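You operate a simulated robot arm through the tools that you are given. There is no shell and no other tool. Be economical: measure what you need, move in short steps, check, and stop when the job is done.

The job below is to be done with a simulated robot arm. You get a single attempt, and the scene is never put back.

JOB
Take the straps carton and leave it on top of the pink tape case. Put the pink jumper plug with the white collar on the top of the pedal bench. Take the pads carton and put it on the top of the pedal bench. Take the swap adapter with the yellow grip on the upper shelf under the pedal bench and put it away on the top of the multicore tray. Take the grey tape case labelled "demo" from the top of the pedal bench and put it on the top of the wooden side table. Put the white fuse that says "5" from the top of the pedal bench on the upper shelf under the pedal bench and the white fuse labelled "3" on the lower tape shelf. Put the purple patch plug on top of the red hand drum. Put the red mug on the top of the wooden side table away on the middle shelf of the oak bookcase. Open the drawer of the long oak bench, put the yellow plug of the patch rack in the inside of the oak bench drawer, then shut the drawer. Pull the sliding lid of the tape eraser open. Any order will do. Set down upright: swap adapter with the yellow grip, red mug, yellow plug of the patch rack.

Only the result counts: the job must be done as asked and must still hold three seconds after the hand-in. Knocking over, shifting, dropping, spilling or breaking anything else fails it. Lids that push on must go on centred and level and be pressed home; caps that screw on are set level and turned clockwise until they are tight.

ROBOT AND FRAMES
A 7-joint arm with a fingered hand on a trunk, on a base that drives. Base frame: it is fixed to the floor where the robot stands at the start and does not move with it; the origin is under the middle of the robot, x ahead of it, y to its left, z up; the surface under the hand at the start is at about z = 0.8. Readings come in m, degrees, newtons and seconds.
Its first joint turns from -166.0 to 166.0 degrees. Places, roughly: drawer of the long oak bench [-2.7, -1.1, 0.7]; grey tape case [1, 0.5, 0.75]; inside of the oak bench drawer [-2.7, -1.2, 0.6]; lower tape shelf (119x23 cm) [1.08, 3.8, 1.36]; middle shelf of the oak bookcase (83x26 cm) [-3.2, 2.84, 0.86]; pink jumper plug with the white co (3x3x7 cm) [0.6, 0.1, 0.5]; pink tape case [0.75, 4.25, 0.5]; purple patch plug (3x3x7 cm) [0.6, -0.8, 0.8]; red hand drum (17x21x15 cm) [1, -1.4, 0.8]; red mug (12x8x10 cm) [1, -1.2, 0.8]; sliding lid of the tape eraser [0.8, 2.5, 0.8]; swap adapter with the yellow grip (14x4x7 cm) [0.6, 0.7, 0.5]; top of the multicore tray [-1.8, 2.3, 0.8]; top of the pedal bench [0.8, 0.2, 0.8]; top of the wooden side table [0.9, -1.1, 0.7]; upper shelf under the pedal bench [0.6, 0.2, 0.5]; white fuse [1, 0, 0.75]; yellow plug of the patch rack (3x3x7 cm) [0.8, -1.4, 0.8]. Payload 3.7 kg.
The TCP is the grasp point between the finger pads, 0.025 m short of the fingertips. In the tool frame z runs along the fingers and y along their closing line. Largest opening 0.088 m; the body of the gripper starts 0.029 m behind the TCP. The gripper is a hand of 5 fingers: y runs from the thumb to the fingers, the wrist lies at [-0.013, -0.106, -0.174] in the tool frame, and closing takes about 1.5 s.
Orientation is that of the tool frame in the base frame, as [roll, pitch, yaw] about the fixed x, y, z axes, in that order (R = Rz(yaw) Ry(pitch) Rx(roll)). With the fingers straight down and the wrist toward the robot, the tool's x, y and z point along [0, 1, 0], [1, 0, 0] and [0, 0, -1] of the base frame.

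CONTROLS
- The arm moves only by the tool jog_arm. Its argument "rows" is text: rows parted by semicolons, each of 6 numbers parted by spaces: the turn, a rotation vector about the tool's x, y, z in degrees, then the shift along the tool's x, y, z in m. In form: wx wy wz x y z; .... A call has 1 to 10 rows; each row shifts and turns the commanded pose from where the row before left it, along the tool's axes as they then stand. "jaw" is the opening, from 0 (shut) to 1 (fully open), set as the call begins (left out, the last holds). A row lasts 0.2 s, in which the tool goes at most 0.05 m and 8.6 degrees; a call with a longer step from one row to the next is refused whole, and so is a gripper value outside its range. A pose out of reach is approached as far as the arm can. The call stops where the force on the tool passes 40 N (or 10 N more than at its start, if that is more) or the arm is blocked; 0.2 s more then pass. The fingers move at their own pace (about 0.108 m/s each) and stop on an object; they squeeze with about 25 N. The grip force told is the motor's: it shows also when the fingers shut on nothing. Time passes only in rows, and 0.2 s behind the last, so rows that do not move let the fingers close. The reply holds the time, the measured pose of the TCP, the force on the tool along the base axes, the opening and the grip force, in the units named above and with some noise, with the torque about the TCP (base axes, N m) and any sound that the robot's microphone picked up.
- Cameras (640 x 400 px; columns grow to the right, rows downward): "scene" is now at [0.1827, 0.2102, 1.2808]; the picture's right is [-0.19, -0.98, 0.00], its down [-0.64, 0.12, -0.76] and it looks along [0.74, -0.15, -0.65] (base axes); focal length 218 px, centre (320, 200). "wrist" rides on the gripper at [0.059, -0.079, -0.105] in the tool frame; the picture's right is [-0.73, 0.32, -0.61], its down [-0.62, -0.68, 0.38] and it looks along [-0.29, 0.66, 0.70] (tool axes); focal length 234 px, centre (320, 200).
- grab_frame(camera): a new picture of that camera. The clock stands still meanwhile.
- base_move(legs): drives the robot by 1 to 6 legs, each [ahead, left, turn to the left] in m, m and degrees, along the robot's own axes; the way and the turn of a leg run together, so that a leg with both is an arc; at most 1.5 m and 180 degrees a leg. The arm and the cameras ride along, it lands a little off, and it stops where it bumps. It gives what a move gives.
- set_fingers(index, middle, ring, little, thumb_bend, thumb_turn): sets how far each is bent, from 0 (flat) to 1 (curled in); at 0.3 the hand is open as for a grip, at 0.7 the pads meet at the TCP. One left out holds its place. A second passes; each finger stops where it meets its share of the squeeze, and holds until it gets a number again. A gripper value or a shape takes the hand back. It gives what a move gives, with no picture; readings hold the bend of each and the force on index, middle, ring, little, thumb and palm. thumb_turn goes from beside the hand (0) to across from the fingers (1), as for a grip.
- set_grasp(shape): the hand has 5 fingers and takes this shape, open, in about a second: jaw (thumb against the fingers, like two jaws); tri (thumb and two fingers); tip (a fingertip pinch); poke (one finger out to press); point (the index stretched); flat (the hand flat); cup (the hand cupped); fist (a fist). The gripper value then closes the fingers along that shape, each until it touches; the sizes above hold for jaw. It gives what a move gives, with no picture.
- turn_head(pan, tilt): turns the head with the scene camera to pan (to the left, within 120 degrees either way) and tilt (down, from -29 to 69), counted from straight ahead of the robot. It gives what a move gives.
- pixel_to_xyz(camera, pixels): there is no depth. For up to 12 entries [column, row, z] of the newest picture of that camera ("zoom" is the newest enlarged one), the place [x, y] in the base frame at which the ray of that pixel passes the height z, good to about 0.003 m. The clock stands still meanwhile.
- enlarge(camera, box): a new picture of the part [left, top, right, bottom] of that camera's present view, enlarged. The clock stands still meanwhile.
- finish_job(): hands the job in; it is judged then, once.

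Keep the steps short. Do not move on a guess: measure, check each grasp and each placing, and mend mistakes. In all there are 371 turns and 332 pictures (those below and enlarged ones count). Leave the gripper open and the arm clear of the work at the hand-in unless told otherwise, and finish with a single line.

The tools are called by a JSON object that holds its "fn" and its "kwargs". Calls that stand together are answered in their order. jog_arm: Moves the arm, as the interface text tells. Its arguments: {"type":"object","properties":{"rows":{"type":"string"},"jaw":{"type":"number"}},"required":["rows"]} The other tools are called the same way: set_grasp (shape) gives the hand a shape; set_fingers (index, middle, ring, little, thumb_bend, thumb_turn) moves the fingers one by one; base_move (legs) drives the base; turn_head (pan, tilt) turns the head that bears the scene camera; grab_frame (camera) takes a picture; pixel_to_xyz (camera, pixels) gives the place at which the rays of pixels pass given heights; enlarge (camera, box) takes an enlarged picture of a part of a camera's view; finish_job () hands the job in.

At the start:

```text
time_s: 0.0
position: [0.7642, -0.1603, 1.0772]
tcp_rot: [-180.0, -0.1, 90.0]
ft_force: [0.5, -0.1, 0.4]
ft_torque: [0.0, -0.01, -0.01]
grip_width: 0.0876
grasp_force: 0.0
shape: jaw
bend: [0.3, 0.3, 0.3, 0.3, 0.3, 0.98]
finger forces: [0.0, 0.0, 0.0, 0.0, 0.1, 0.1]
robot x, y, heading: [0.0014, 0.0014, -0.0]
head pan, tilt: [-11.0, 40.6]
```

scene: 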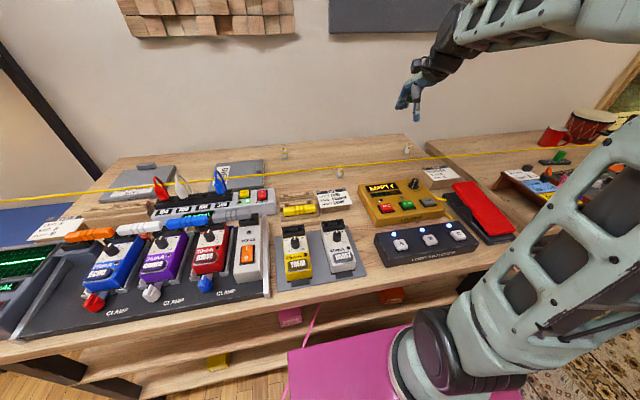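
wrist: 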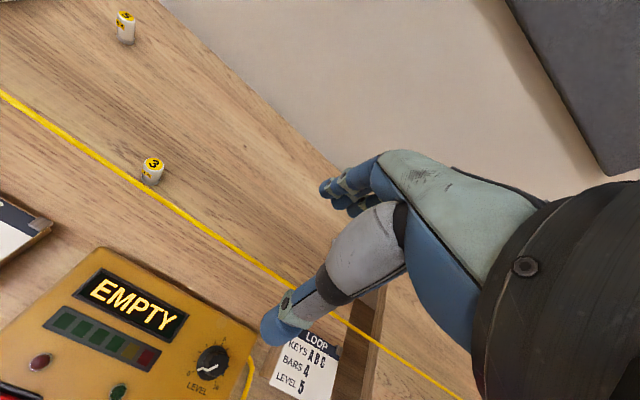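

I see the pedal bench ahead, with pedals, fuses and tape cases at the back. I'll look at it enlarged before moving anything.

{"fn": "enlarge", "kwargs": {"camera": "scene", "box": [80, 130, 360, 305]}}

{"fn": "enlarge", "kwargs": {"camera": "scene", "box": [360, 90, 640, 265]}}

{"fn": "turn_head", "kwargs": {"pan": -55, "tilt": 35}}

{"fn": "grab_frame", "kwargs": {"camera": "scene"}}

{"fn": "turn_head", "kwargs": {"pan": 40, "tilt": 35}}

{"fn": "grab_frame", "kwargs": {"camera": "scene"}}

{"fn": "turn_head", "kwargs": {"pan": 110, "tilt": 20}}

{"fn": "grab_frame", "kwargs": {"camera": "scene"}}

{"fn": "turn_head", "kwargs": {"pan": -115, "tilt": 20}}

{"fn": "grab_frame", "kwargs": {"camera": "scene"}}

```text
2.29 times, centred on (220, 218) of scene
```

zoom: 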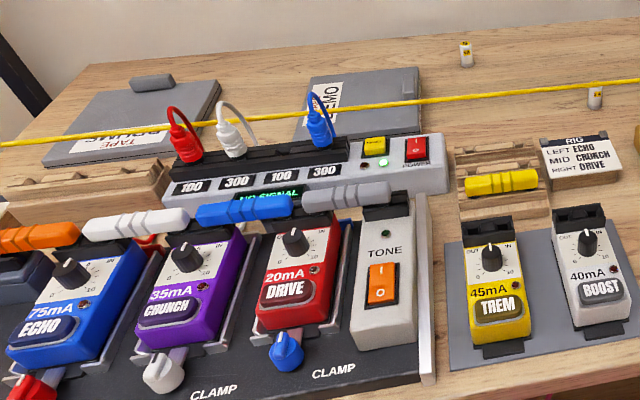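

```text
2.29 times, centred on (500, 178) of scene
```

zoom: 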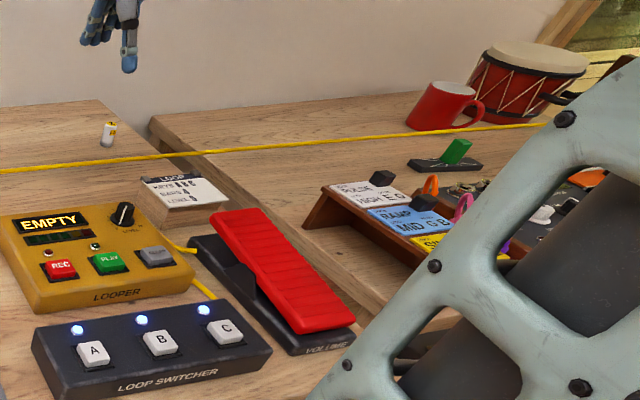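

```text
time_s: 1.1
position: [0.7647, -0.1611, 1.0775]
tcp_rot: [-180.0, 0.0, 90.0]
ft_force: [0.2, -0.4, 0.3]
ft_torque: [-0.01, -0.01, 0.01]
grip_width: 0.0876
grasp_force: 0.1
shape: jaw
bend: [0.3, 0.3, 0.3, 0.3, 0.3, 0.98]
finger forces: [0.0, 0.0, 0.1, 0.0, 0.0, 0.0]
robot x, y, heading: [-0.0, -0.0014, -0.3]
head pan, tilt: [-55.0, 35.0]
```

```text
327 pictures are left
```

scene: 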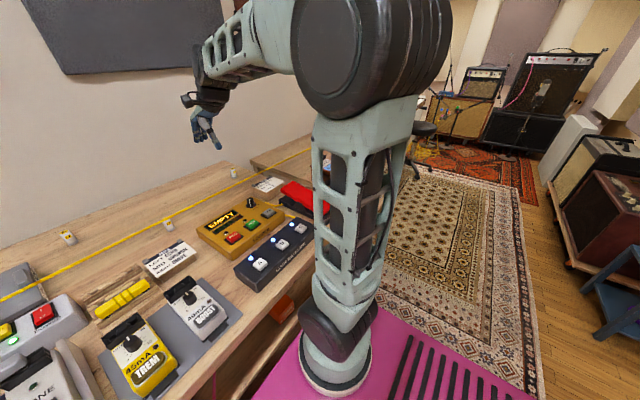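

```text
time_s: 2.8
position: [0.7644, -0.1606, 1.0774]
tcp_rot: [-180.0, 0.0, 90.0]
ft_force: [0.0, -0.4, 0.8]
ft_torque: [0.03, 0.0, -0.02]
grip_width: 0.0878
grasp_force: 0.1
shape: jaw
bend: [0.3, 0.3, 0.3, 0.3, 0.3, 0.98]
finger forces: [0.0, 0.0, 0.0, 0.0, 0.0, 0.0]
robot x, y, heading: [-0.0, -0.0009, 0.2]
head pan, tilt: [40.0, 35.0]
```

```text
326 pictures are left
```

scene: 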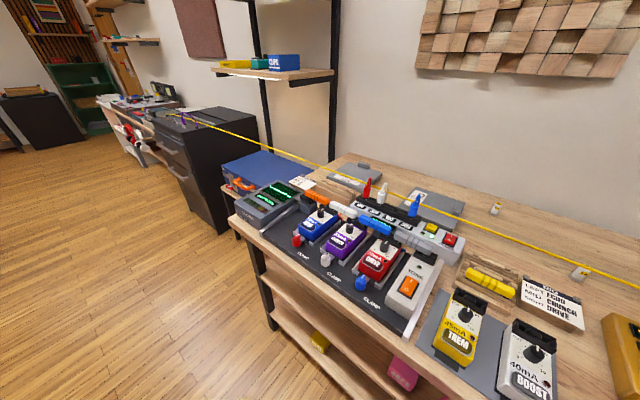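

```text
time_s: 4.2
position: [0.7646, -0.1598, 1.0766]
tcp_rot: [179.9, 0.0, 90.1]
ft_force: [-0.1, -0.2, -0.2]
ft_torque: [0.02, 0.03, 0.02]
grip_width: 0.0878
grasp_force: 0.0
shape: jaw
bend: [0.3, 0.3, 0.3, 0.3, 0.3, 0.98]
finger forces: [0.1, 0.0, 0.0, 0.0, 0.1, 0.1]
robot x, y, heading: [0.003, -0.0014, -0.3]
head pan, tilt: [110.0, 20.0]
```

```text
325 pictures are left
```

scene: 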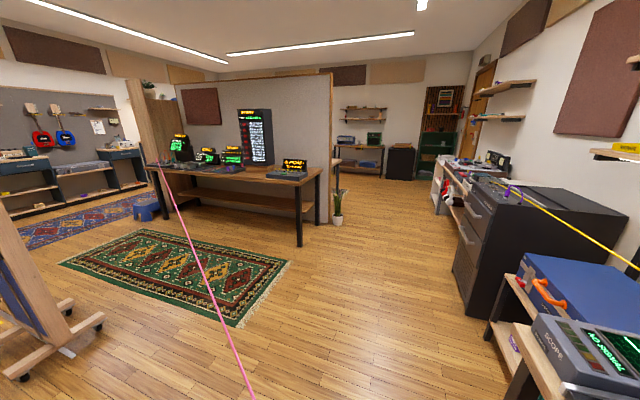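

```text
time_s: 7.5
position: [0.7644, -0.1603, 1.0771]
tcp_rot: [-180.0, 0.1, 89.9]
ft_force: [-0.5, -0.2, -0.1]
ft_torque: [-0.03, 0.0, -0.02]
grip_width: 0.0876
grasp_force: 0.2
shape: jaw
bend: [0.3, 0.3, 0.3, 0.3, 0.3, 0.98]
finger forces: [0.0, 0.0, 0.0, 0.0, 0.1, 0.1]
robot x, y, heading: [-0.0001, 0.0017, 0.2]
head pan, tilt: [-115.0, 20.0]
```

```text
324 pictures are left
```

scene: 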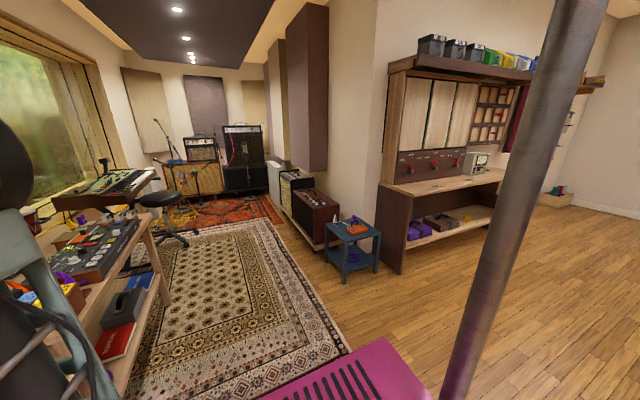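

The cartons aren't found yet. I'll look at the shelf on the left and at the area below the bench.

{"fn": "turn_head", "kwargs": {"pan": 60, "tilt": 15}}

{"fn": "enlarge", "kwargs": {"camera": "scene", "box": [160, 100, 480, 300]}}

{"fn": "turn_head", "kwargs": {"pan": 20, "tilt": 65}}

{"fn": "grab_frame", "kwargs": {"camera": "scene"}}

{"fn": "turn_head", "kwargs": {"pan": -75, "tilt": 35}}

{"fn": "grab_frame", "kwargs": {"camera": "scene"}}

{"fn": "turn_head", "kwargs": {"pan": 60, "tilt": 30}}

{"fn": "enlarge", "kwargs": {"camera": "scene", "box": [0, 0, 640, 400]}}

```text
time_s: 10.1
position: [0.7643, -0.16, 1.0768]
tcp_rot: [180.0, 0.0, 90.1]
ft_force: [1.1, -0.3, 0.2]
ft_torque: [0.04, 0.03, -0.03]
grip_width: 0.0874
grasp_force: 0.1
shape: jaw
bend: [0.3, 0.3, 0.3, 0.3, 0.3, 0.98]
finger forces: [0.1, 0.1, 0.1, 0.1, 0.0, 0.0]
robot x, y, heading: [0.0012, -0.0012, 0.0]
head pan, tilt: [60.0, 15.0]
```

```text
2.00 times, centred on (320, 200) of scene
```

zoom: 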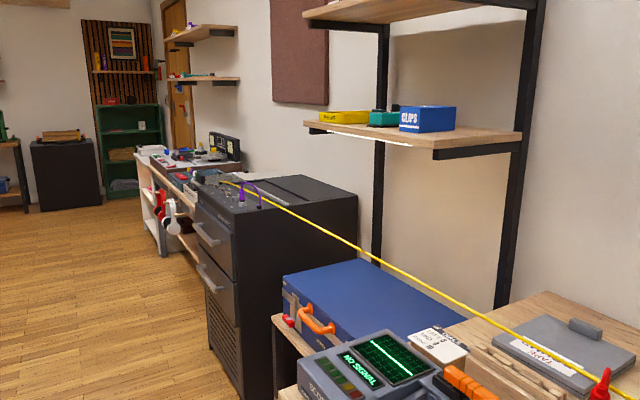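

```text
time_s: 11.3
position: [0.7642, -0.1603, 1.078]
tcp_rot: [180.0, 0.0, 90.0]
ft_force: [-1.1, 1.1, -0.1]
ft_torque: [0.01, 0.0, 0.0]
grip_width: 0.0876
grasp_force: 0.1
shape: jaw
bend: [0.3, 0.3, 0.3, 0.3, 0.3, 0.98]
finger forces: [0.0, 0.0, 0.0, 0.0, 0.0, 0.0]
robot x, y, heading: [-0.0001, 0.0047, 0.0]
head pan, tilt: [20.0, 65.0]
```

```text
322 pictures are left
```

scene: 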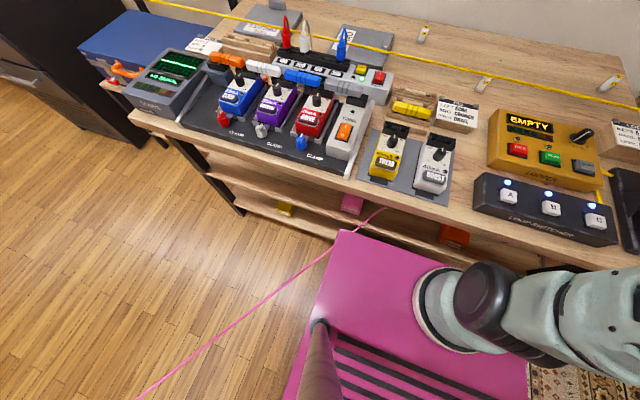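

```text
time_s: 13.0
position: [0.7646, -0.1597, 1.0775]
tcp_rot: [180.0, 0.1, 90.0]
ft_force: [0.5, -0.6, 0.7]
ft_torque: [-0.01, 0.0, 0.03]
grip_width: 0.0879
grasp_force: 0.0
shape: jaw
bend: [0.3, 0.3, 0.3, 0.3, 0.3, 0.98]
finger forces: [0.1, 0.0, 0.0, 0.0, 0.1, 0.0]
robot x, y, heading: [-0.002, 0.0002, -0.1]
head pan, tilt: [-75.0, 35.0]
```

```text
321 pictures are left
```

scene: 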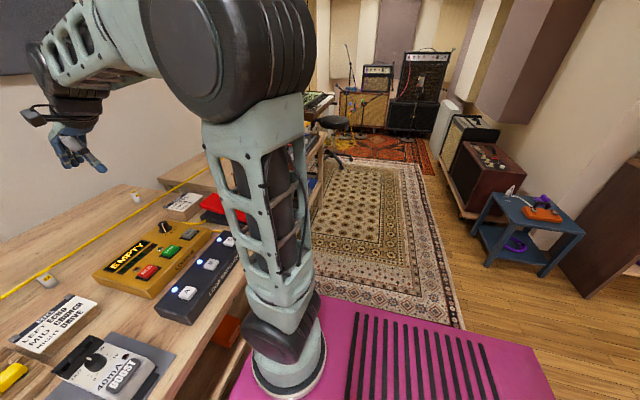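

```text
time_s: 15.2
position: [0.7639, -0.1608, 1.0762]
tcp_rot: [-180.0, 0.0, 90.0]
ft_force: [1.0, 0.6, 0.0]
ft_torque: [-0.01, 0.02, 0.01]
grip_width: 0.0875
grasp_force: 0.1
shape: jaw
bend: [0.3, 0.3, 0.3, 0.3, 0.3, 0.98]
finger forces: [0.0, 0.0, 0.0, 0.0, 0.0, 0.0]
robot x, y, heading: [-0.0013, -0.001, 0.3]
head pan, tilt: [60.0, 30.0]
```

```text
1.00 times, centred on (320, 200) of scene (not enlarged: the box is as wide or as high as the picture)
```

zoom: 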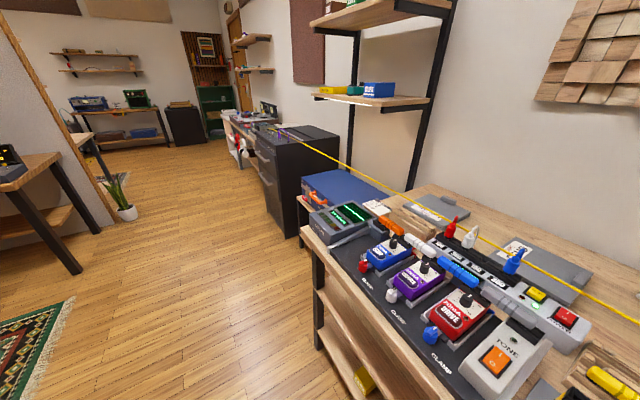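

I'll enlarge the shelf cartons and the cable's path.

{"fn": "enlarge", "kwargs": {"camera": "scene", "box": [300, 0, 460, 100]}}

{"fn": "enlarge", "kwargs": {"camera": "scene", "box": [200, 80, 360, 180]}}

{"fn": "turn_head", "kwargs": {"pan": -5, "tilt": 55}}

{"fn": "enlarge", "kwargs": {"camera": "scene", "box": [0, 180, 352, 400]}}

{"fn": "turn_head", "kwargs": {"pan": -35, "tilt": 20}}

{"fn": "grab_frame", "kwargs": {"camera": "scene"}}

```text
4.00 times, centred on (380, 50) of scene
```

zoom: 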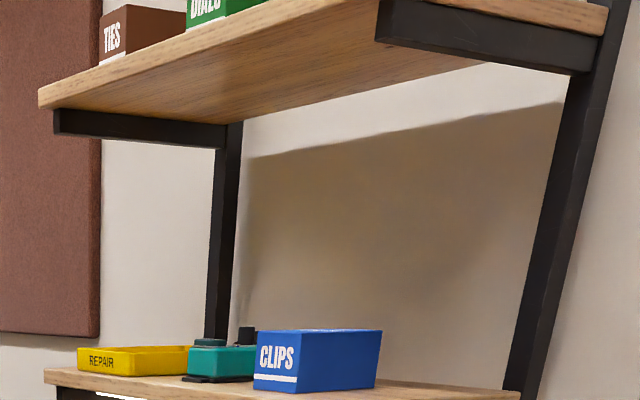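

```text
4.00 times, centred on (280, 130) of scene
```

zoom: 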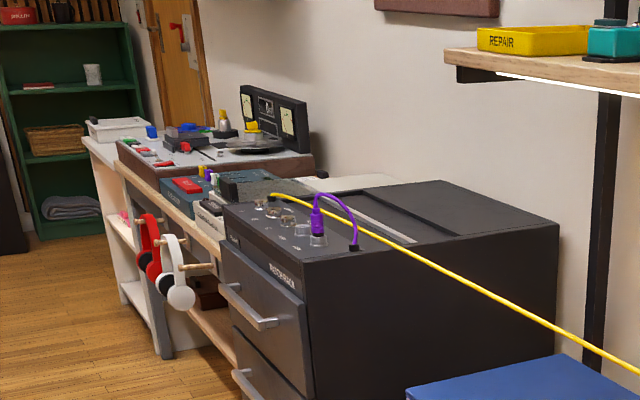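

```text
time_s: 16.5
position: [0.7651, -0.1605, 1.0759]
tcp_rot: [-180.0, 0.1, 90.1]
ft_force: [-0.1, -0.1, 0.5]
ft_torque: [0.01, 0.0, 0.03]
grip_width: 0.0875
grasp_force: 0.1
shape: jaw
bend: [0.3, 0.3, 0.3, 0.3, 0.3, 0.98]
finger forces: [0.1, 0.0, 0.0, 0.0, 0.1, 0.1]
robot x, y, heading: [-0.0002, 0.0013, 0.0]
head pan, tilt: [-5.0, 55.0]
```

```text
1.82 times, centred on (176, 290) of scene
```

zoom: 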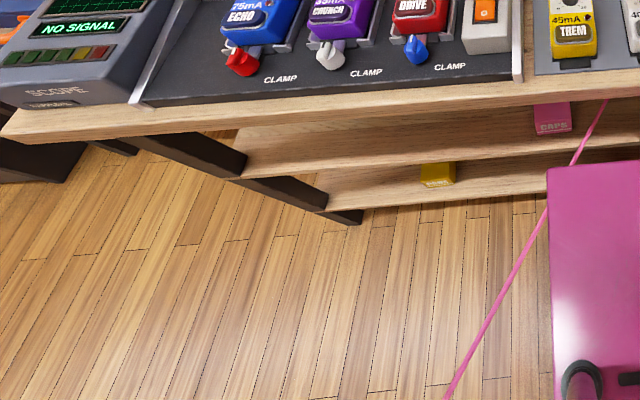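

```text
time_s: 17.5
position: [0.7646, -0.1599, 1.0778]
tcp_rot: [180.0, 0.0, 90.0]
ft_force: [0.2, 0.6, 0.4]
ft_torque: [-0.02, 0.01, 0.0]
grip_width: 0.0875
grasp_force: 0.1
shape: jaw
bend: [0.3, 0.3, 0.3, 0.3, 0.3, 0.98]
finger forces: [0.0, 0.0, 0.0, 0.0, 0.1, 0.0]
robot x, y, heading: [0.0002, 0.0003, 0.0]
head pan, tilt: [-35.0, 20.0]
```

```text
316 pictures are left
```

scene: 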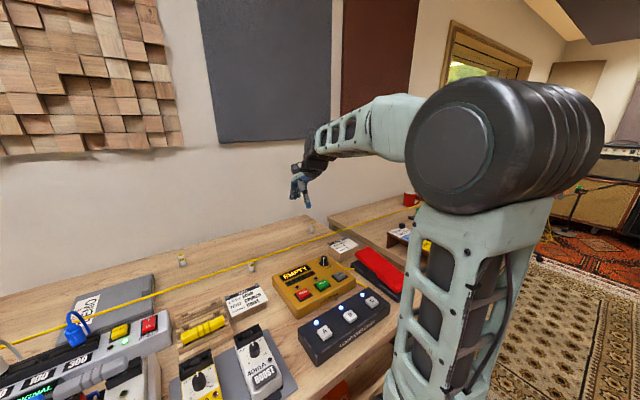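

I can see three fuses along the back of the bench, at about (182,262), (250,268) and (311,228). I'll enlarge to read their labels and take their positions.

{"fn": "turn_head", "kwargs": {"pan": 0, "tilt": 35}}

{"fn": "enlarge", "kwargs": {"camera": "scene", "box": [240, 90, 480, 240]}}

{"fn": "enlarge", "kwargs": {"camera": "wrist", "box": [0, 0, 200, 125]}}

{"fn": "grab_frame", "kwargs": {"camera": "scene"}}

```text
time_s: 18.5
position: [0.7643, -0.1616, 1.0777]
tcp_rot: [180.0, 0.0, 89.8]
ft_force: [0.1, -0.2, 0.3]
ft_torque: [0.05, -0.03, 0.01]
grip_width: 0.0877
grasp_force: 0.0
shape: jaw
bend: [0.3, 0.3, 0.3, 0.3, 0.3, 0.98]
finger forces: [0.1, 0.0, 0.0, 0.0, 0.0, 0.1]
robot x, y, heading: [0.0016, 0.0012, 0.1]
head pan, tilt: [0.0, 35.0]
```

```text
2.67 times, centred on (360, 165) of scene
```

zoom: 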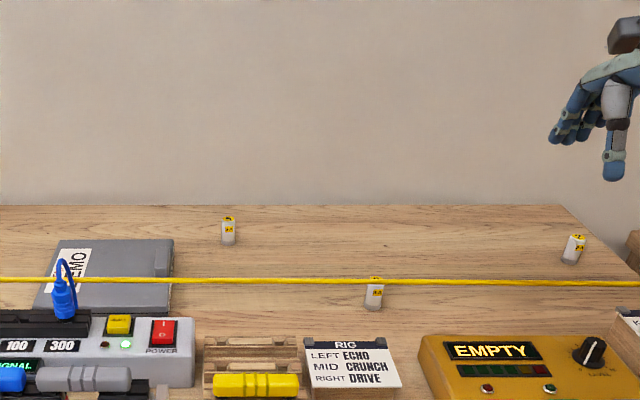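

```text
3.20 times, centred on (100, 62) of wrist
```

zoom: 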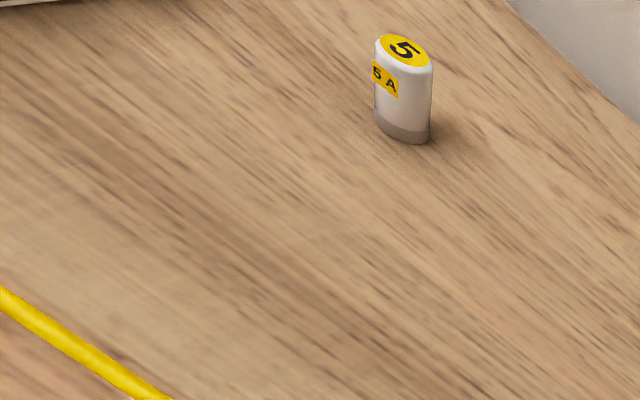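

```text
313 pictures are left
```

scene: 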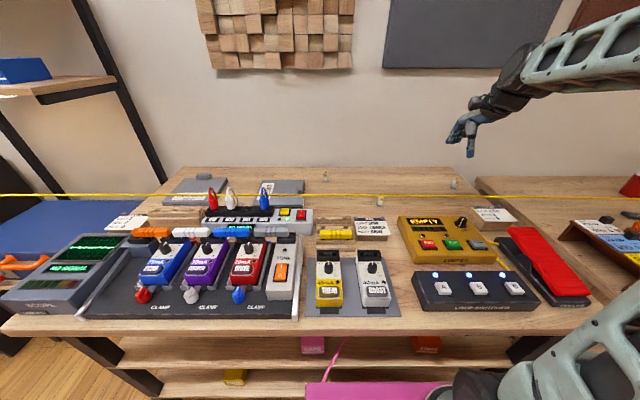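

I'll measure the fuses and the cable height from the two views.

{"fn": "pixel_to_xyz", "kwargs": {"camera": "scene", "pixels": [[325, 181, 0.75], [380, 205, 0.75], [453, 188, 0.75], [100, 194, 0.75], [100, 194, 0.9], [440, 197, 0.75], [440, 197, 0.9], [440, 197, 1.0]]}}

{"fn": "grab_frame", "kwargs": {"camera": "wrist"}}

{"fn": "pixel_to_xyz", "kwargs": {"camera": "wrist", "pixels": [[126, 43, 0.75], [150, 185, 0.75], [100, 155, 0.75], [100, 155, 0.9], [100, 155, 1.0], [250, 250, 0.75], [250, 250, 0.9]]}}

```text
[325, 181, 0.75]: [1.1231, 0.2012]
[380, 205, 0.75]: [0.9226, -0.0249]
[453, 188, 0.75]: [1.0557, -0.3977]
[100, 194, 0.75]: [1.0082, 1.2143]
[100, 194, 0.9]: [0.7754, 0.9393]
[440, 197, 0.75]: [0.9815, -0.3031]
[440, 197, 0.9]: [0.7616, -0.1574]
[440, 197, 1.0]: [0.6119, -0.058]
```

```text
312 pictures are left
```

wrist: 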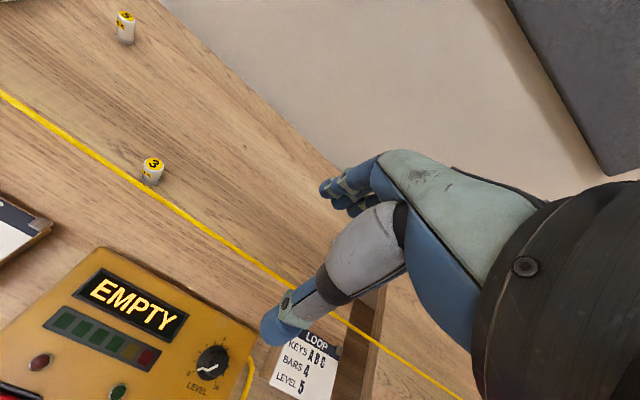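

```text
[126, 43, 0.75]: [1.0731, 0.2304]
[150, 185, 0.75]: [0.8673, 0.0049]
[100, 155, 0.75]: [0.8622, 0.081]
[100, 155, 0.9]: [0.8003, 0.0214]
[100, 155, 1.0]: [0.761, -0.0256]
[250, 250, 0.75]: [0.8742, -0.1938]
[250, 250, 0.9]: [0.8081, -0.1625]
```

The readings agree at z≈0.80, so that's the surface height. I'll measure again there.

{"fn": "pixel_to_xyz", "kwargs": {"camera": "scene", "pixels": [[325, 181, 0.8], [380, 205, 0.8], [453, 188, 0.8], [100, 194, 0.85], [200, 195, 0.85], [320, 196, 0.85], [440, 197, 0.85], [308, 180, 0.825], [257, 180, 0.825], [310, 340, 0.8], [20, 335, 0.8], [500, 300, 0.8]]}}

{"fn": "pixel_to_xyz", "kwargs": {"camera": "wrist", "pixels": [[126, 43, 0.8], [150, 185, 0.8], [100, 155, 0.85], [250, 250, 0.85], [420, 375, 0.85]]}}

{"fn": "enlarge", "kwargs": {"camera": "scene", "box": [140, 150, 380, 300]}}

```text
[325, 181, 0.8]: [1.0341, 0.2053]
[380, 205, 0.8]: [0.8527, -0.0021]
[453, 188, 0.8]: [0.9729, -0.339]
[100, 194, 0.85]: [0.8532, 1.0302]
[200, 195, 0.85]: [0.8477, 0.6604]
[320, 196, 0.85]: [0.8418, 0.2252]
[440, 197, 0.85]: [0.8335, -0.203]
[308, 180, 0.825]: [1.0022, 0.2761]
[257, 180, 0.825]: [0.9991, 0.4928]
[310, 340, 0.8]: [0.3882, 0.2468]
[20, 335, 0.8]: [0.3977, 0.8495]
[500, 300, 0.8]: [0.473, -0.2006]
```

```text
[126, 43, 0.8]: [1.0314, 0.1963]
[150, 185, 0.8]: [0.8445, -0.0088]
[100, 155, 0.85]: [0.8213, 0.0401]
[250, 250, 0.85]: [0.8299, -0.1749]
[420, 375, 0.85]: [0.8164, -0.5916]
```

```text
2.67 times, centred on (260, 225) of scene
```

zoom: 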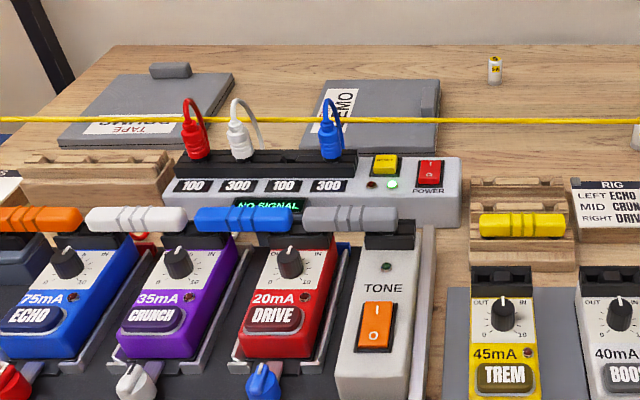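

Fuse "5" is at about (1.033, 0.20) and fuse "3" at about (0.848, -0.006). The yellow cable is strung at about z 0.85, just in front of fuse 3. I'll start with fuse 5, moving above it and tilting the tool forward.

{"fn": "jog_arm", "kwargs": {"rows": "-2 0 0 0.036 0.020 0;-2 0 0 0.036 0.020 0;-2 0 0 0.036 0.020 0;-2 0 0 0.036 0.020 0;-2 0 0 0.036 0.020 0;-2 0 0 0.036 0.020 0;-2 0 0 0.036 0.020 0;-2 0 0 0.036 0.020 0;-2 0 0 0.036 0.020 0;-2 0 0 0.036 0.020 0", "jaw": 1}}

{"fn": "grab_frame", "kwargs": {"camera": "wrist"}}

{"fn": "grab_frame", "kwargs": {"camera": "scene"}}

```text
time_s: 20.7
position: [0.9608, 0.1988, 1.1086]
tcp_rot: [159.9, 0.0, 89.9]
ft_force: [-0.1, -0.2, 0.6]
ft_torque: [0.01, 0.02, 0.01]
grip_width: 0.0879
grasp_force: 0.1
shape: jaw
bend: [0.3, 0.3, 0.3, 0.3, 0.3, 0.98]
finger forces: [0.0, 0.1, 0.0, 0.0, 0.0, 0.1]
robot x, y, heading: [0.001, 0.0024, -0.2]
head pan, tilt: [0.0, 35.0]
```

```text
310 pictures are left
```

wrist: 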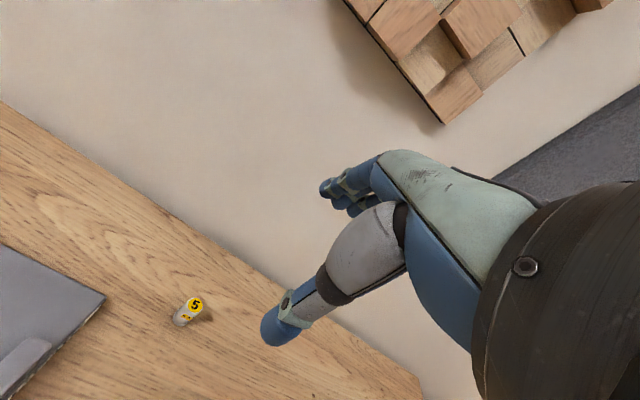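

```text
309 pictures are left
```

scene: 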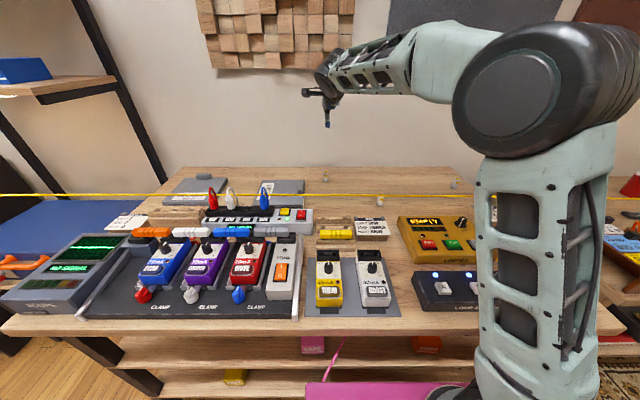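

{"fn": "pixel_to_xyz", "kwargs": {"camera": "wrist", "pixels": [[180, 322, 0.8], [195, 303, 0.84], [20, 262, 0.825], [104, 297, 0.825]]}}

{"fn": "pixel_to_xyz", "kwargs": {"camera": "scene", "pixels": [[325, 181, 0.8], [325, 173, 0.84], [303, 181, 0.825], [305, 193, 0.825]]}}

```text
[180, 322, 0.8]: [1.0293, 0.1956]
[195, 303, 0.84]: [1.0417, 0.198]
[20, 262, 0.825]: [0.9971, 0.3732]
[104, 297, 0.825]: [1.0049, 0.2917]
```

```text
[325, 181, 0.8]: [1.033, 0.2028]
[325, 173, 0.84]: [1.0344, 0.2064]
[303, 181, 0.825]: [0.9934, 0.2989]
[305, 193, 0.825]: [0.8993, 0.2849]
```

{"fn": "jog_arm", "kwargs": {"rows": "0 0 0 0 -0.007 0.045;0 0 0 0 -0.007 0.045;0 0 0 0 -0.006 0.045;0 0 0 0 -0.0065 0.045;0 0 0 0 0 0.03"}}

{"fn": "enlarge", "kwargs": {"camera": "wrist", "box": [80, 150, 400, 350]}}

{"fn": "enlarge", "kwargs": {"camera": "scene", "box": [260, 120, 420, 220]}}

```text
time_s: 21.9
position: [1.008, 0.1972, 0.9018]
tcp_rot: [160.1, 0.1, 89.8]
ft_force: [0.4, 0.4, 0.2]
ft_torque: [-0.01, 0.02, 0.03]
grip_width: 0.0875
grasp_force: 0.1
shape: jaw
bend: [0.3, 0.3, 0.3, 0.3, 0.3, 0.98]
finger forces: [0.0, 0.0, 0.0, 0.1, 0.0, 0.0]
robot x, y, heading: [0.0031, -0.0014, -0.0]
head pan, tilt: [0.0, 35.0]
```

```text
2.00 times, centred on (240, 250) of wrist
```

zoom: 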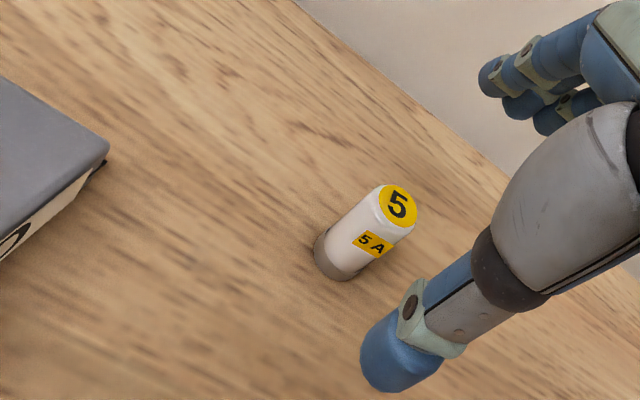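

```text
4.00 times, centred on (340, 170) of scene
```

zoom: 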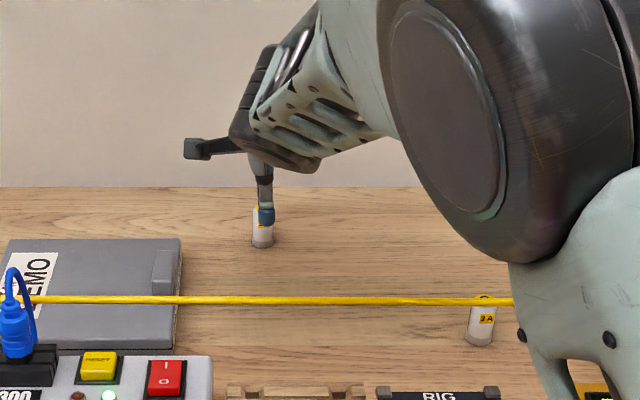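

{"fn": "jog_arm", "kwargs": {"rows": "0 0 0 0.003 0 0.04;0 0 0 0 0 0.037;0 0 0 0 0 0"}}

{"fn": "enlarge", "kwargs": {"camera": "wrist", "box": [160, 150, 400, 300]}}

```text
time_s: 22.6
position: [1.0379, 0.2034, 0.8389]
tcp_rot: [159.1, -0.5, 90.1]
ft_force: [-0.6, -0.2, 12.9]
ft_torque: [0.0, 0.67, 0.05]
grip_width: 0.0881
grasp_force: 0.0
shape: jaw
bend: [0.3, 0.3, 0.3, 0.3, 0.23, 0.98]
finger forces: [0.0, 0.1, 0.1, 0.1, 11.7, 0.0]
robot x, y, heading: [0.0005, -0.0028, 0.2]
head pan, tilt: [0.0, 35.0]
stopped in row 3: the force on the tool passed its limit at 44 N (the readings are from after the stop); the commanded pose is now the measured one
```

```text
2.67 times, centred on (280, 225) of wrist
```

zoom: 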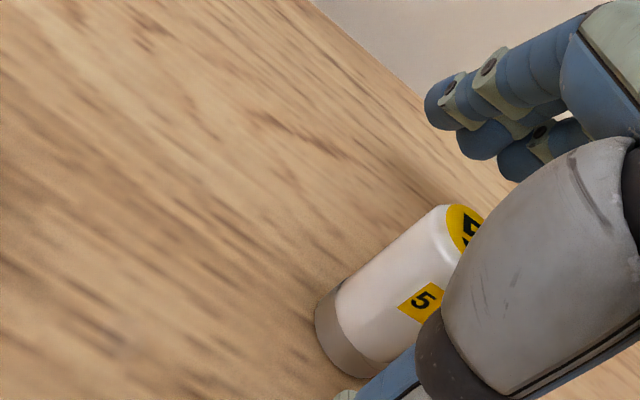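

The thumb tip touched the table because of the tilt. I'll lift slightly, lessen the tilt, then close.

{"fn": "jog_arm", "kwargs": {"rows": "0 0 0 0 0.002 -0.008;5 0 0 0 0 0;5 0 0 0 -0.003 0;0 0 0 0 -0.001 0.008;0 0 0 0 0 0"}}

```text
time_s: 23.8
position: [1.0323, 0.2039, 0.8364]
tcp_rot: [169.3, -0.4, 90.2]
ft_force: [0.1, -0.2, 0.1]
ft_torque: [-0.02, -0.01, -0.01]
grip_width: 0.0878
grasp_force: 0.1
shape: jaw
bend: [0.3, 0.3, 0.3, 0.3, 0.3, 0.98]
finger forces: [0.1, 0.0, 0.0, 0.1, 0.0, 0.0]
robot x, y, heading: [-0.0019, 0.0021, -0.0]
head pan, tilt: [0.0, 35.0]
```

{"fn": "jog_arm", "kwargs": {"rows": "0 0 0 0 0 0;0 0 0 0 0 0;0 0 0 0 0 0;0 0 0 0 0 0;0 0 0 0 0 0;0 0 0 0 0 0;0 0 0 0 0 0;0 0 0 0 0 0", "jaw": 0}}

{"fn": "enlarge", "kwargs": {"camera": "wrist", "box": [160, 150, 400, 300]}}

```text
time_s: 25.6
position: [1.0327, 0.2046, 0.8369]
tcp_rot: [169.4, -0.4, 90.2]
ft_force: [-0.7, 0.1, 0.7]
ft_torque: [-0.02, -0.02, -0.04]
grip_width: 0.0132
grasp_force: 25.3
shape: jaw
bend: [0.72, 0.58, 0.69, 0.69, 0.76, 1.0]
finger forces: [10.1, 10.5, 0.1, 0.1, 18.6, 0.0]
robot x, y, heading: [-0.0014, 0.0027, -0.1]
head pan, tilt: [0.0, 35.0]
```

```text
2.67 times, centred on (280, 225) of wrist
```

zoom: 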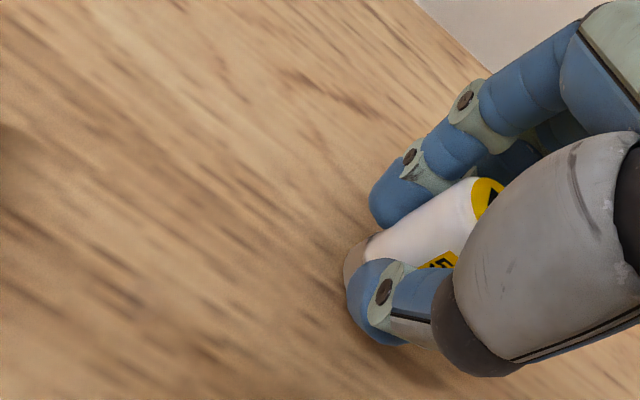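

The fuse is held. I'll lift it and retract over the cable, then back off to see the shelves.

{"fn": "jog_arm", "kwargs": {"rows": "0 0 0 0 0.008 -0.045;0 0 0 0 0.008 -0.045;0 0 0 0 0.008 -0.045;2 0 0 0 -0.04 -0.02;2 0 0 0 -0.045 0;2 0 0 0 -0.045 0;2 0 0 0 -0.045 0;2 0 0 0 -0.045 0;0 0 0 0 -0.045 0;0 0 0 0 -0.045 0"}}

{"fn": "base_move", "kwargs": {"legs": [[-0.5, 0, 0]]}}

{"fn": "turn_head", "kwargs": {"pan": 0, "tilt": 35}}

{"fn": "grab_frame", "kwargs": {"camera": "scene"}}

{"fn": "enlarge", "kwargs": {"camera": "wrist", "box": [160, 100, 480, 300]}}

```text
time_s: 27.8
position: [0.7207, 0.203, 0.9636]
tcp_rot: [179.3, -0.4, 90.1]
ft_force: [1.2, -0.2, -0.7]
ft_torque: [-0.01, 0.03, 0.0]
grip_width: 0.013
grasp_force: 25.3
shape: jaw
bend: [0.72, 0.58, 0.7, 0.7, 0.76, 1.0]
finger forces: [10.3, 10.8, 0.1, 0.0, 18.5, 0.0]
robot x, y, heading: [-0.0006, -0.001, -0.1]
head pan, tilt: [0.0, 35.0]
```

```text
time_s: 30.7
position: [0.2276, 0.2037, 0.9658]
tcp_rot: [179.3, -0.4, 90.0]
ft_force: [0.7, 0.7, 0.0]
ft_torque: [-0.01, 0.02, 0.0]
grip_width: 0.0128
grasp_force: 24.9
shape: jaw
bend: [0.72, 0.58, 0.7, 0.7, 0.76, 1.0]
finger forces: [10.4, 10.8, 0.0, 0.0, 18.4, 0.0]
robot x, y, heading: [-0.4889, 0.0014, -0.1]
head pan, tilt: [0.0, 35.0]
```

```text
time_s: 31.3
position: [0.2287, 0.2028, 0.9662]
tcp_rot: [179.3, -0.4, 89.9]
ft_force: [0.0, 0.3, -0.1]
ft_torque: [0.01, 0.02, 0.02]
grip_width: 0.0131
grasp_force: 25.3
shape: jaw
bend: [0.72, 0.58, 0.7, 0.7, 0.76, 1.0]
finger forces: [10.3, 10.8, 0.0, 0.0, 18.5, 0.1]
robot x, y, heading: [-0.4927, 0.0028, 0.0]
head pan, tilt: [0.0, 35.0]
```

```text
304 pictures are left
```

scene: 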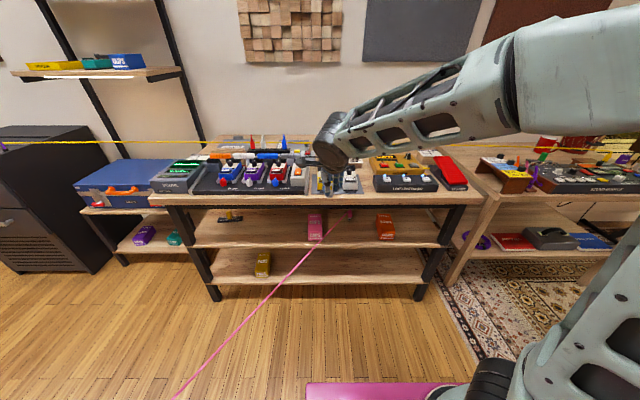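

```text
2.00 times, centred on (320, 200) of wrist
```

zoom: 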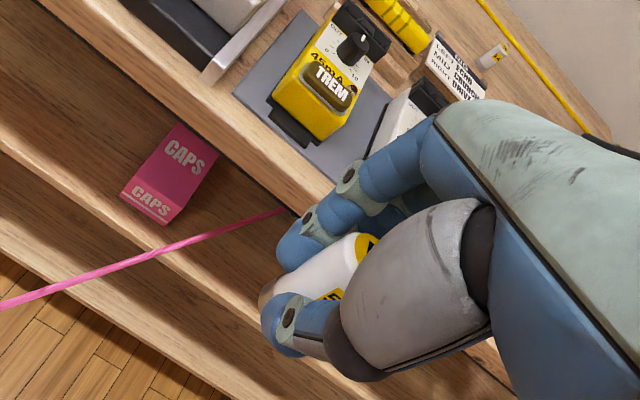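

{"fn": "enlarge", "kwargs": {"camera": "scene", "box": [200, 195, 440, 345]}}

{"fn": "enlarge", "kwargs": {"camera": "scene", "box": [420, 120, 640, 258]}}

{"fn": "enlarge", "kwargs": {"camera": "scene", "box": [0, 120, 220, 258]}}

```text
2.67 times, centred on (320, 270) of scene
```

zoom: 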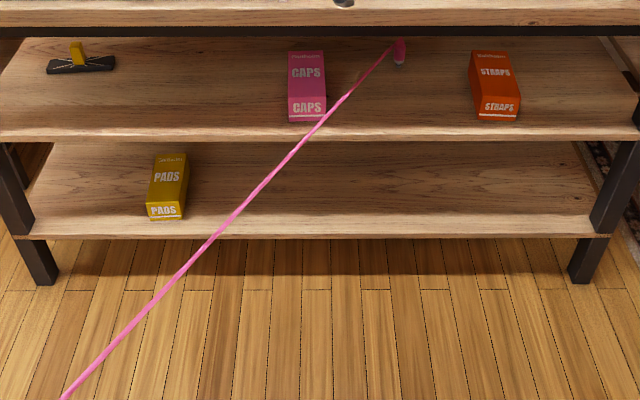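

```text
2.90 times, centred on (530, 189) of scene
```

zoom: 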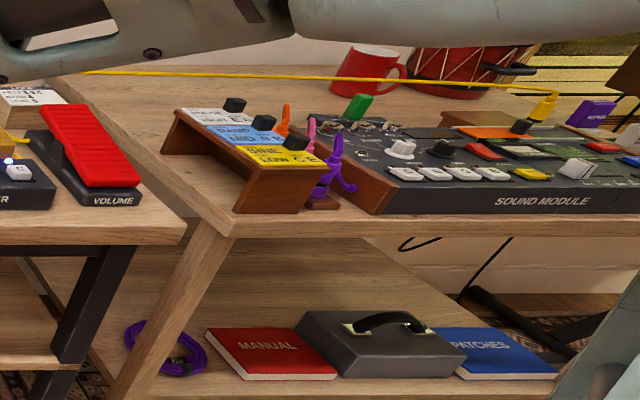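

```text
2.90 times, centred on (110, 189) of scene
```

zoom: 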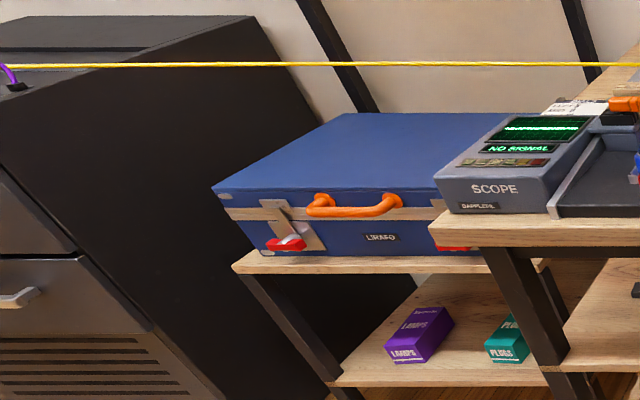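

Straps (orange) is on the upper shelf and pads (yellow) is on the lower one. I'll triangulate the shelf heights from a CAPS corner.

{"fn": "pixel_to_xyz", "kwargs": {"camera": "wrist", "pixels": [[221, 198, 0.45], [221, 198, 0.5], [221, 198, 0.55]]}}

{"fn": "pixel_to_xyz", "kwargs": {"camera": "scene", "pixels": [[308.4, 240.4, 0.45], [308.4, 240.4, 0.5], [308.4, 240.4, 0.55], [349.5, 218.5, 0.5], [376.5, 239, 0.5], [394, 239.5, 0.5], [255, 277, 0.25], [269, 277, 0.25], [219, 221, 0.5], [243, 221, 0.5], [320, 247, 0.5], [320, 284, 0.25]]}}

```text
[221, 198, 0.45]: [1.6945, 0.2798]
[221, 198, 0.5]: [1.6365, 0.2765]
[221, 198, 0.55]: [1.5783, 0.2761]
```

```text
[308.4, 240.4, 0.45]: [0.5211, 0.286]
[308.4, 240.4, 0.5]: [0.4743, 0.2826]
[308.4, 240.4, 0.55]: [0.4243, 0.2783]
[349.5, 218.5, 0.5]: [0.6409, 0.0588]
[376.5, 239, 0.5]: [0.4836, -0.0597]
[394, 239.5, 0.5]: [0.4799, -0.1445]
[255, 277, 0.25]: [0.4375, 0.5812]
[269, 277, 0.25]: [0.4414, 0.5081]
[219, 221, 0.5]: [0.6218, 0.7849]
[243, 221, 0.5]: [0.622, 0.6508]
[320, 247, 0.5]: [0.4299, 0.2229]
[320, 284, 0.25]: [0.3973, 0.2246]
```

{"fn": "grab_frame", "kwargs": {"camera": "wrist"}}

{"fn": "pixel_to_xyz", "kwargs": {"camera": "wrist", "pixels": [[221, 198, 0.45], [221, 198, 0.5], [221, 198, 0.55], [221, 198, 0.6], [320, 315, 0.8]]}}

```text
299 pictures are left
```

wrist: 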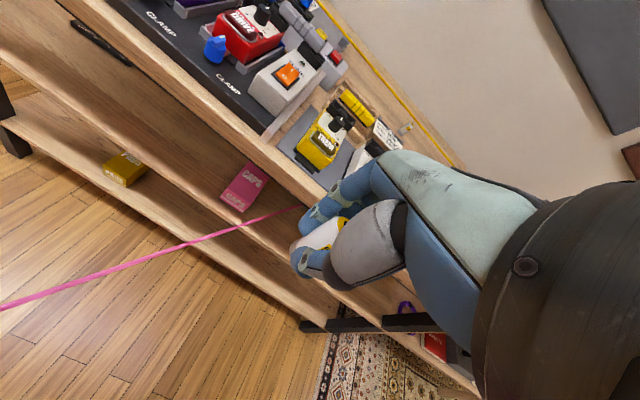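

```text
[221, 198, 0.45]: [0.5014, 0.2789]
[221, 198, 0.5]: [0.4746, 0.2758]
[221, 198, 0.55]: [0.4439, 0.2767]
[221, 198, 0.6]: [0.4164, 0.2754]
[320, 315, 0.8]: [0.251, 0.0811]
```

{"fn": "pixel_to_xyz", "kwargs": {"camera": "wrist", "pixels": [[102, 172, 0.2], [102, 172, 0.25], [102, 172, 0.3], [124, 187, 0.2], [124, 187, 0.25], [124, 187, 0.3]]}}

{"fn": "pixel_to_xyz", "kwargs": {"camera": "scene", "pixels": [[255, 277, 0.2], [255, 277, 0.25], [255, 277, 0.3], [269, 277, 0.2], [269, 277, 0.25], [269, 277, 0.3]]}}

{"fn": "enlarge", "kwargs": {"camera": "scene", "box": [300, 195, 420, 270]}}

{"fn": "enlarge", "kwargs": {"camera": "scene", "box": [200, 180, 320, 255]}}

```text
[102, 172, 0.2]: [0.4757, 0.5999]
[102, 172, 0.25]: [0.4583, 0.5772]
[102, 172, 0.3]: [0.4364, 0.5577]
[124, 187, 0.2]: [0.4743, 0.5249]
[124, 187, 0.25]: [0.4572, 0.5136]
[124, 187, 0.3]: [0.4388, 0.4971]
```

```text
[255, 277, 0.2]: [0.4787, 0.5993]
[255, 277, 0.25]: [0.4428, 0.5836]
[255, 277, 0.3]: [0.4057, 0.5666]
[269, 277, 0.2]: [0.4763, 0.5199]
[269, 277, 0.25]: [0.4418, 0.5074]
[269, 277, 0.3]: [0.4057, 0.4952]
```

```text
5.33 times, centred on (360, 232) of scene
```

zoom: 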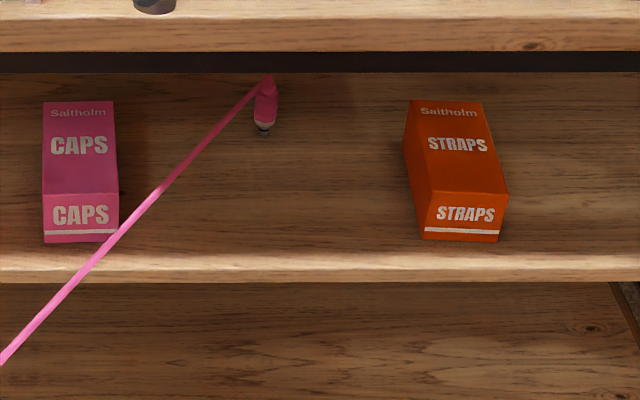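

```text
5.33 times, centred on (260, 218) of scene
```

zoom: 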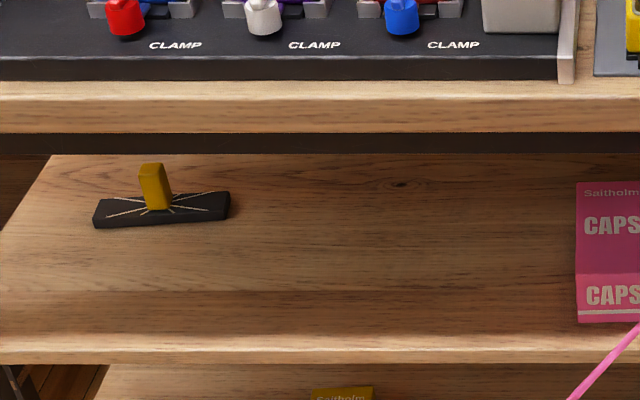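

Upper shelf is at z=0.50 with its front edge at x≈0.43, and the lower shelf is at z=0.20. I'll put fuse 5 near the front of the upper shelf at y≈-0.26. I'll lower the hand in free air first, then drive up.

{"fn": "jog_arm", "kwargs": {"rows": "0 0 0 -0.025 0 0.04;0 0 0 -0.025 0 0.04;0 0 0 -0.025 0 0.04;0 0 0 -0.025 0 0.04;0 0 0 -0.025 0 0.04;0 0 0 -0.025 0 0.04;0 0 0 -0.025 0 0.04;0 0 0 -0.025 0 0.04;-5 0 0 -0.025 0 0.035;-5 0 0 -0.025 0 0"}}

{"fn": "base_move", "kwargs": {"legs": [[0, -0.2, 0]]}}

{"fn": "grab_frame", "kwargs": {"camera": "scene"}}

{"fn": "grab_frame", "kwargs": {"camera": "wrist"}}

```text
time_s: 33.5
position: [0.2361, -0.0451, 0.6099]
tcp_rot: [169.3, -0.4, 90.0]
ft_force: [0.1, 0.3, -0.1]
ft_torque: [0.02, -0.02, -0.04]
grip_width: 0.0129
grasp_force: 24.5
shape: jaw
bend: [0.72, 0.58, 0.7, 0.7, 0.77, 1.0]
finger forces: [9.3, 10.7, 0.1, 0.1, 18.2, 0.1]
out of reach, approached as far as the arm can: row 10
robot x, y, heading: [-0.492, 0.0002, 0.1]
head pan, tilt: [0.0, 35.0]
```

```text
time_s: 35.1
position: [0.2354, -0.2526, 0.6102]
tcp_rot: [169.3, -0.4, 90.0]
ft_force: [-0.1, 0.5, 0.3]
ft_torque: [0.0, -0.03, -0.02]
grip_width: 0.0128
grasp_force: 24.8
shape: jaw
bend: [0.72, 0.58, 0.7, 0.7, 0.77, 1.0]
finger forces: [9.4, 10.8, 0.1, 0.1, 18.2, 0.1]
robot x, y, heading: [-0.4926, -0.2051, -0.3]
head pan, tilt: [0.0, 35.0]
```

```text
296 pictures are left
```

scene: 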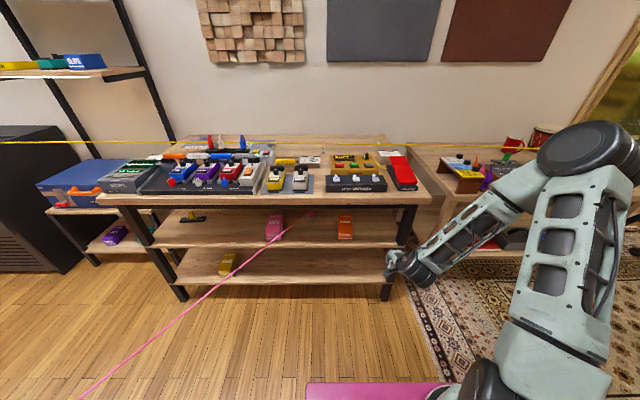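

```text
295 pictures are left
```

wrist: 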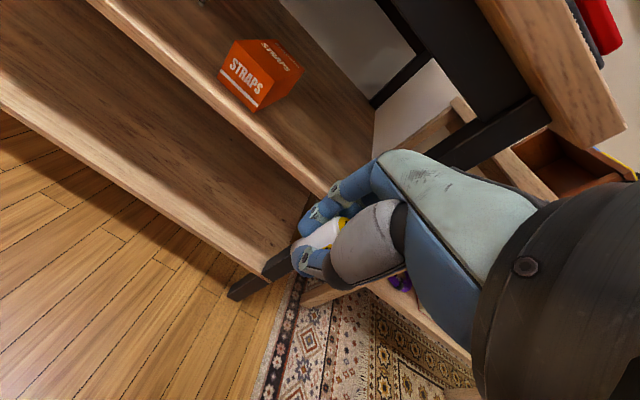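

{"fn": "pixel_to_xyz", "kwargs": {"camera": "scene", "pixels": [[393, 247, 0.5], [353, 240, 0.5], [320, 248, 0.5], [425, 202, 0.78], [320, 203, 0.78]]}}

{"fn": "enlarge", "kwargs": {"camera": "scene", "box": [320, 190, 480, 290]}}

```text
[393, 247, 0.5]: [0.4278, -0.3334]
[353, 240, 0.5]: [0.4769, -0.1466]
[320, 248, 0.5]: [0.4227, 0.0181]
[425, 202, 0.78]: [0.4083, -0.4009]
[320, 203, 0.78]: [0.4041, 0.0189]
```

```text
4.00 times, centred on (400, 240) of scene
```

zoom: 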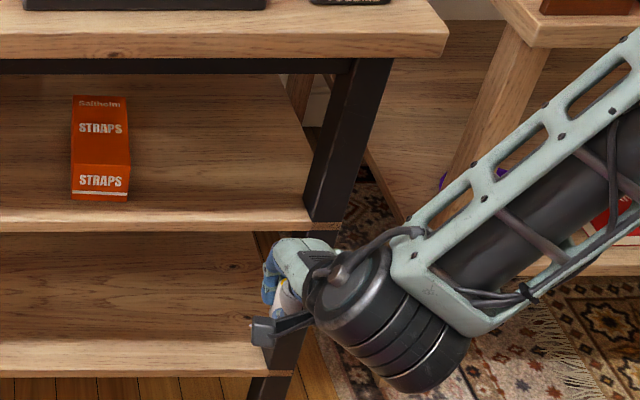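

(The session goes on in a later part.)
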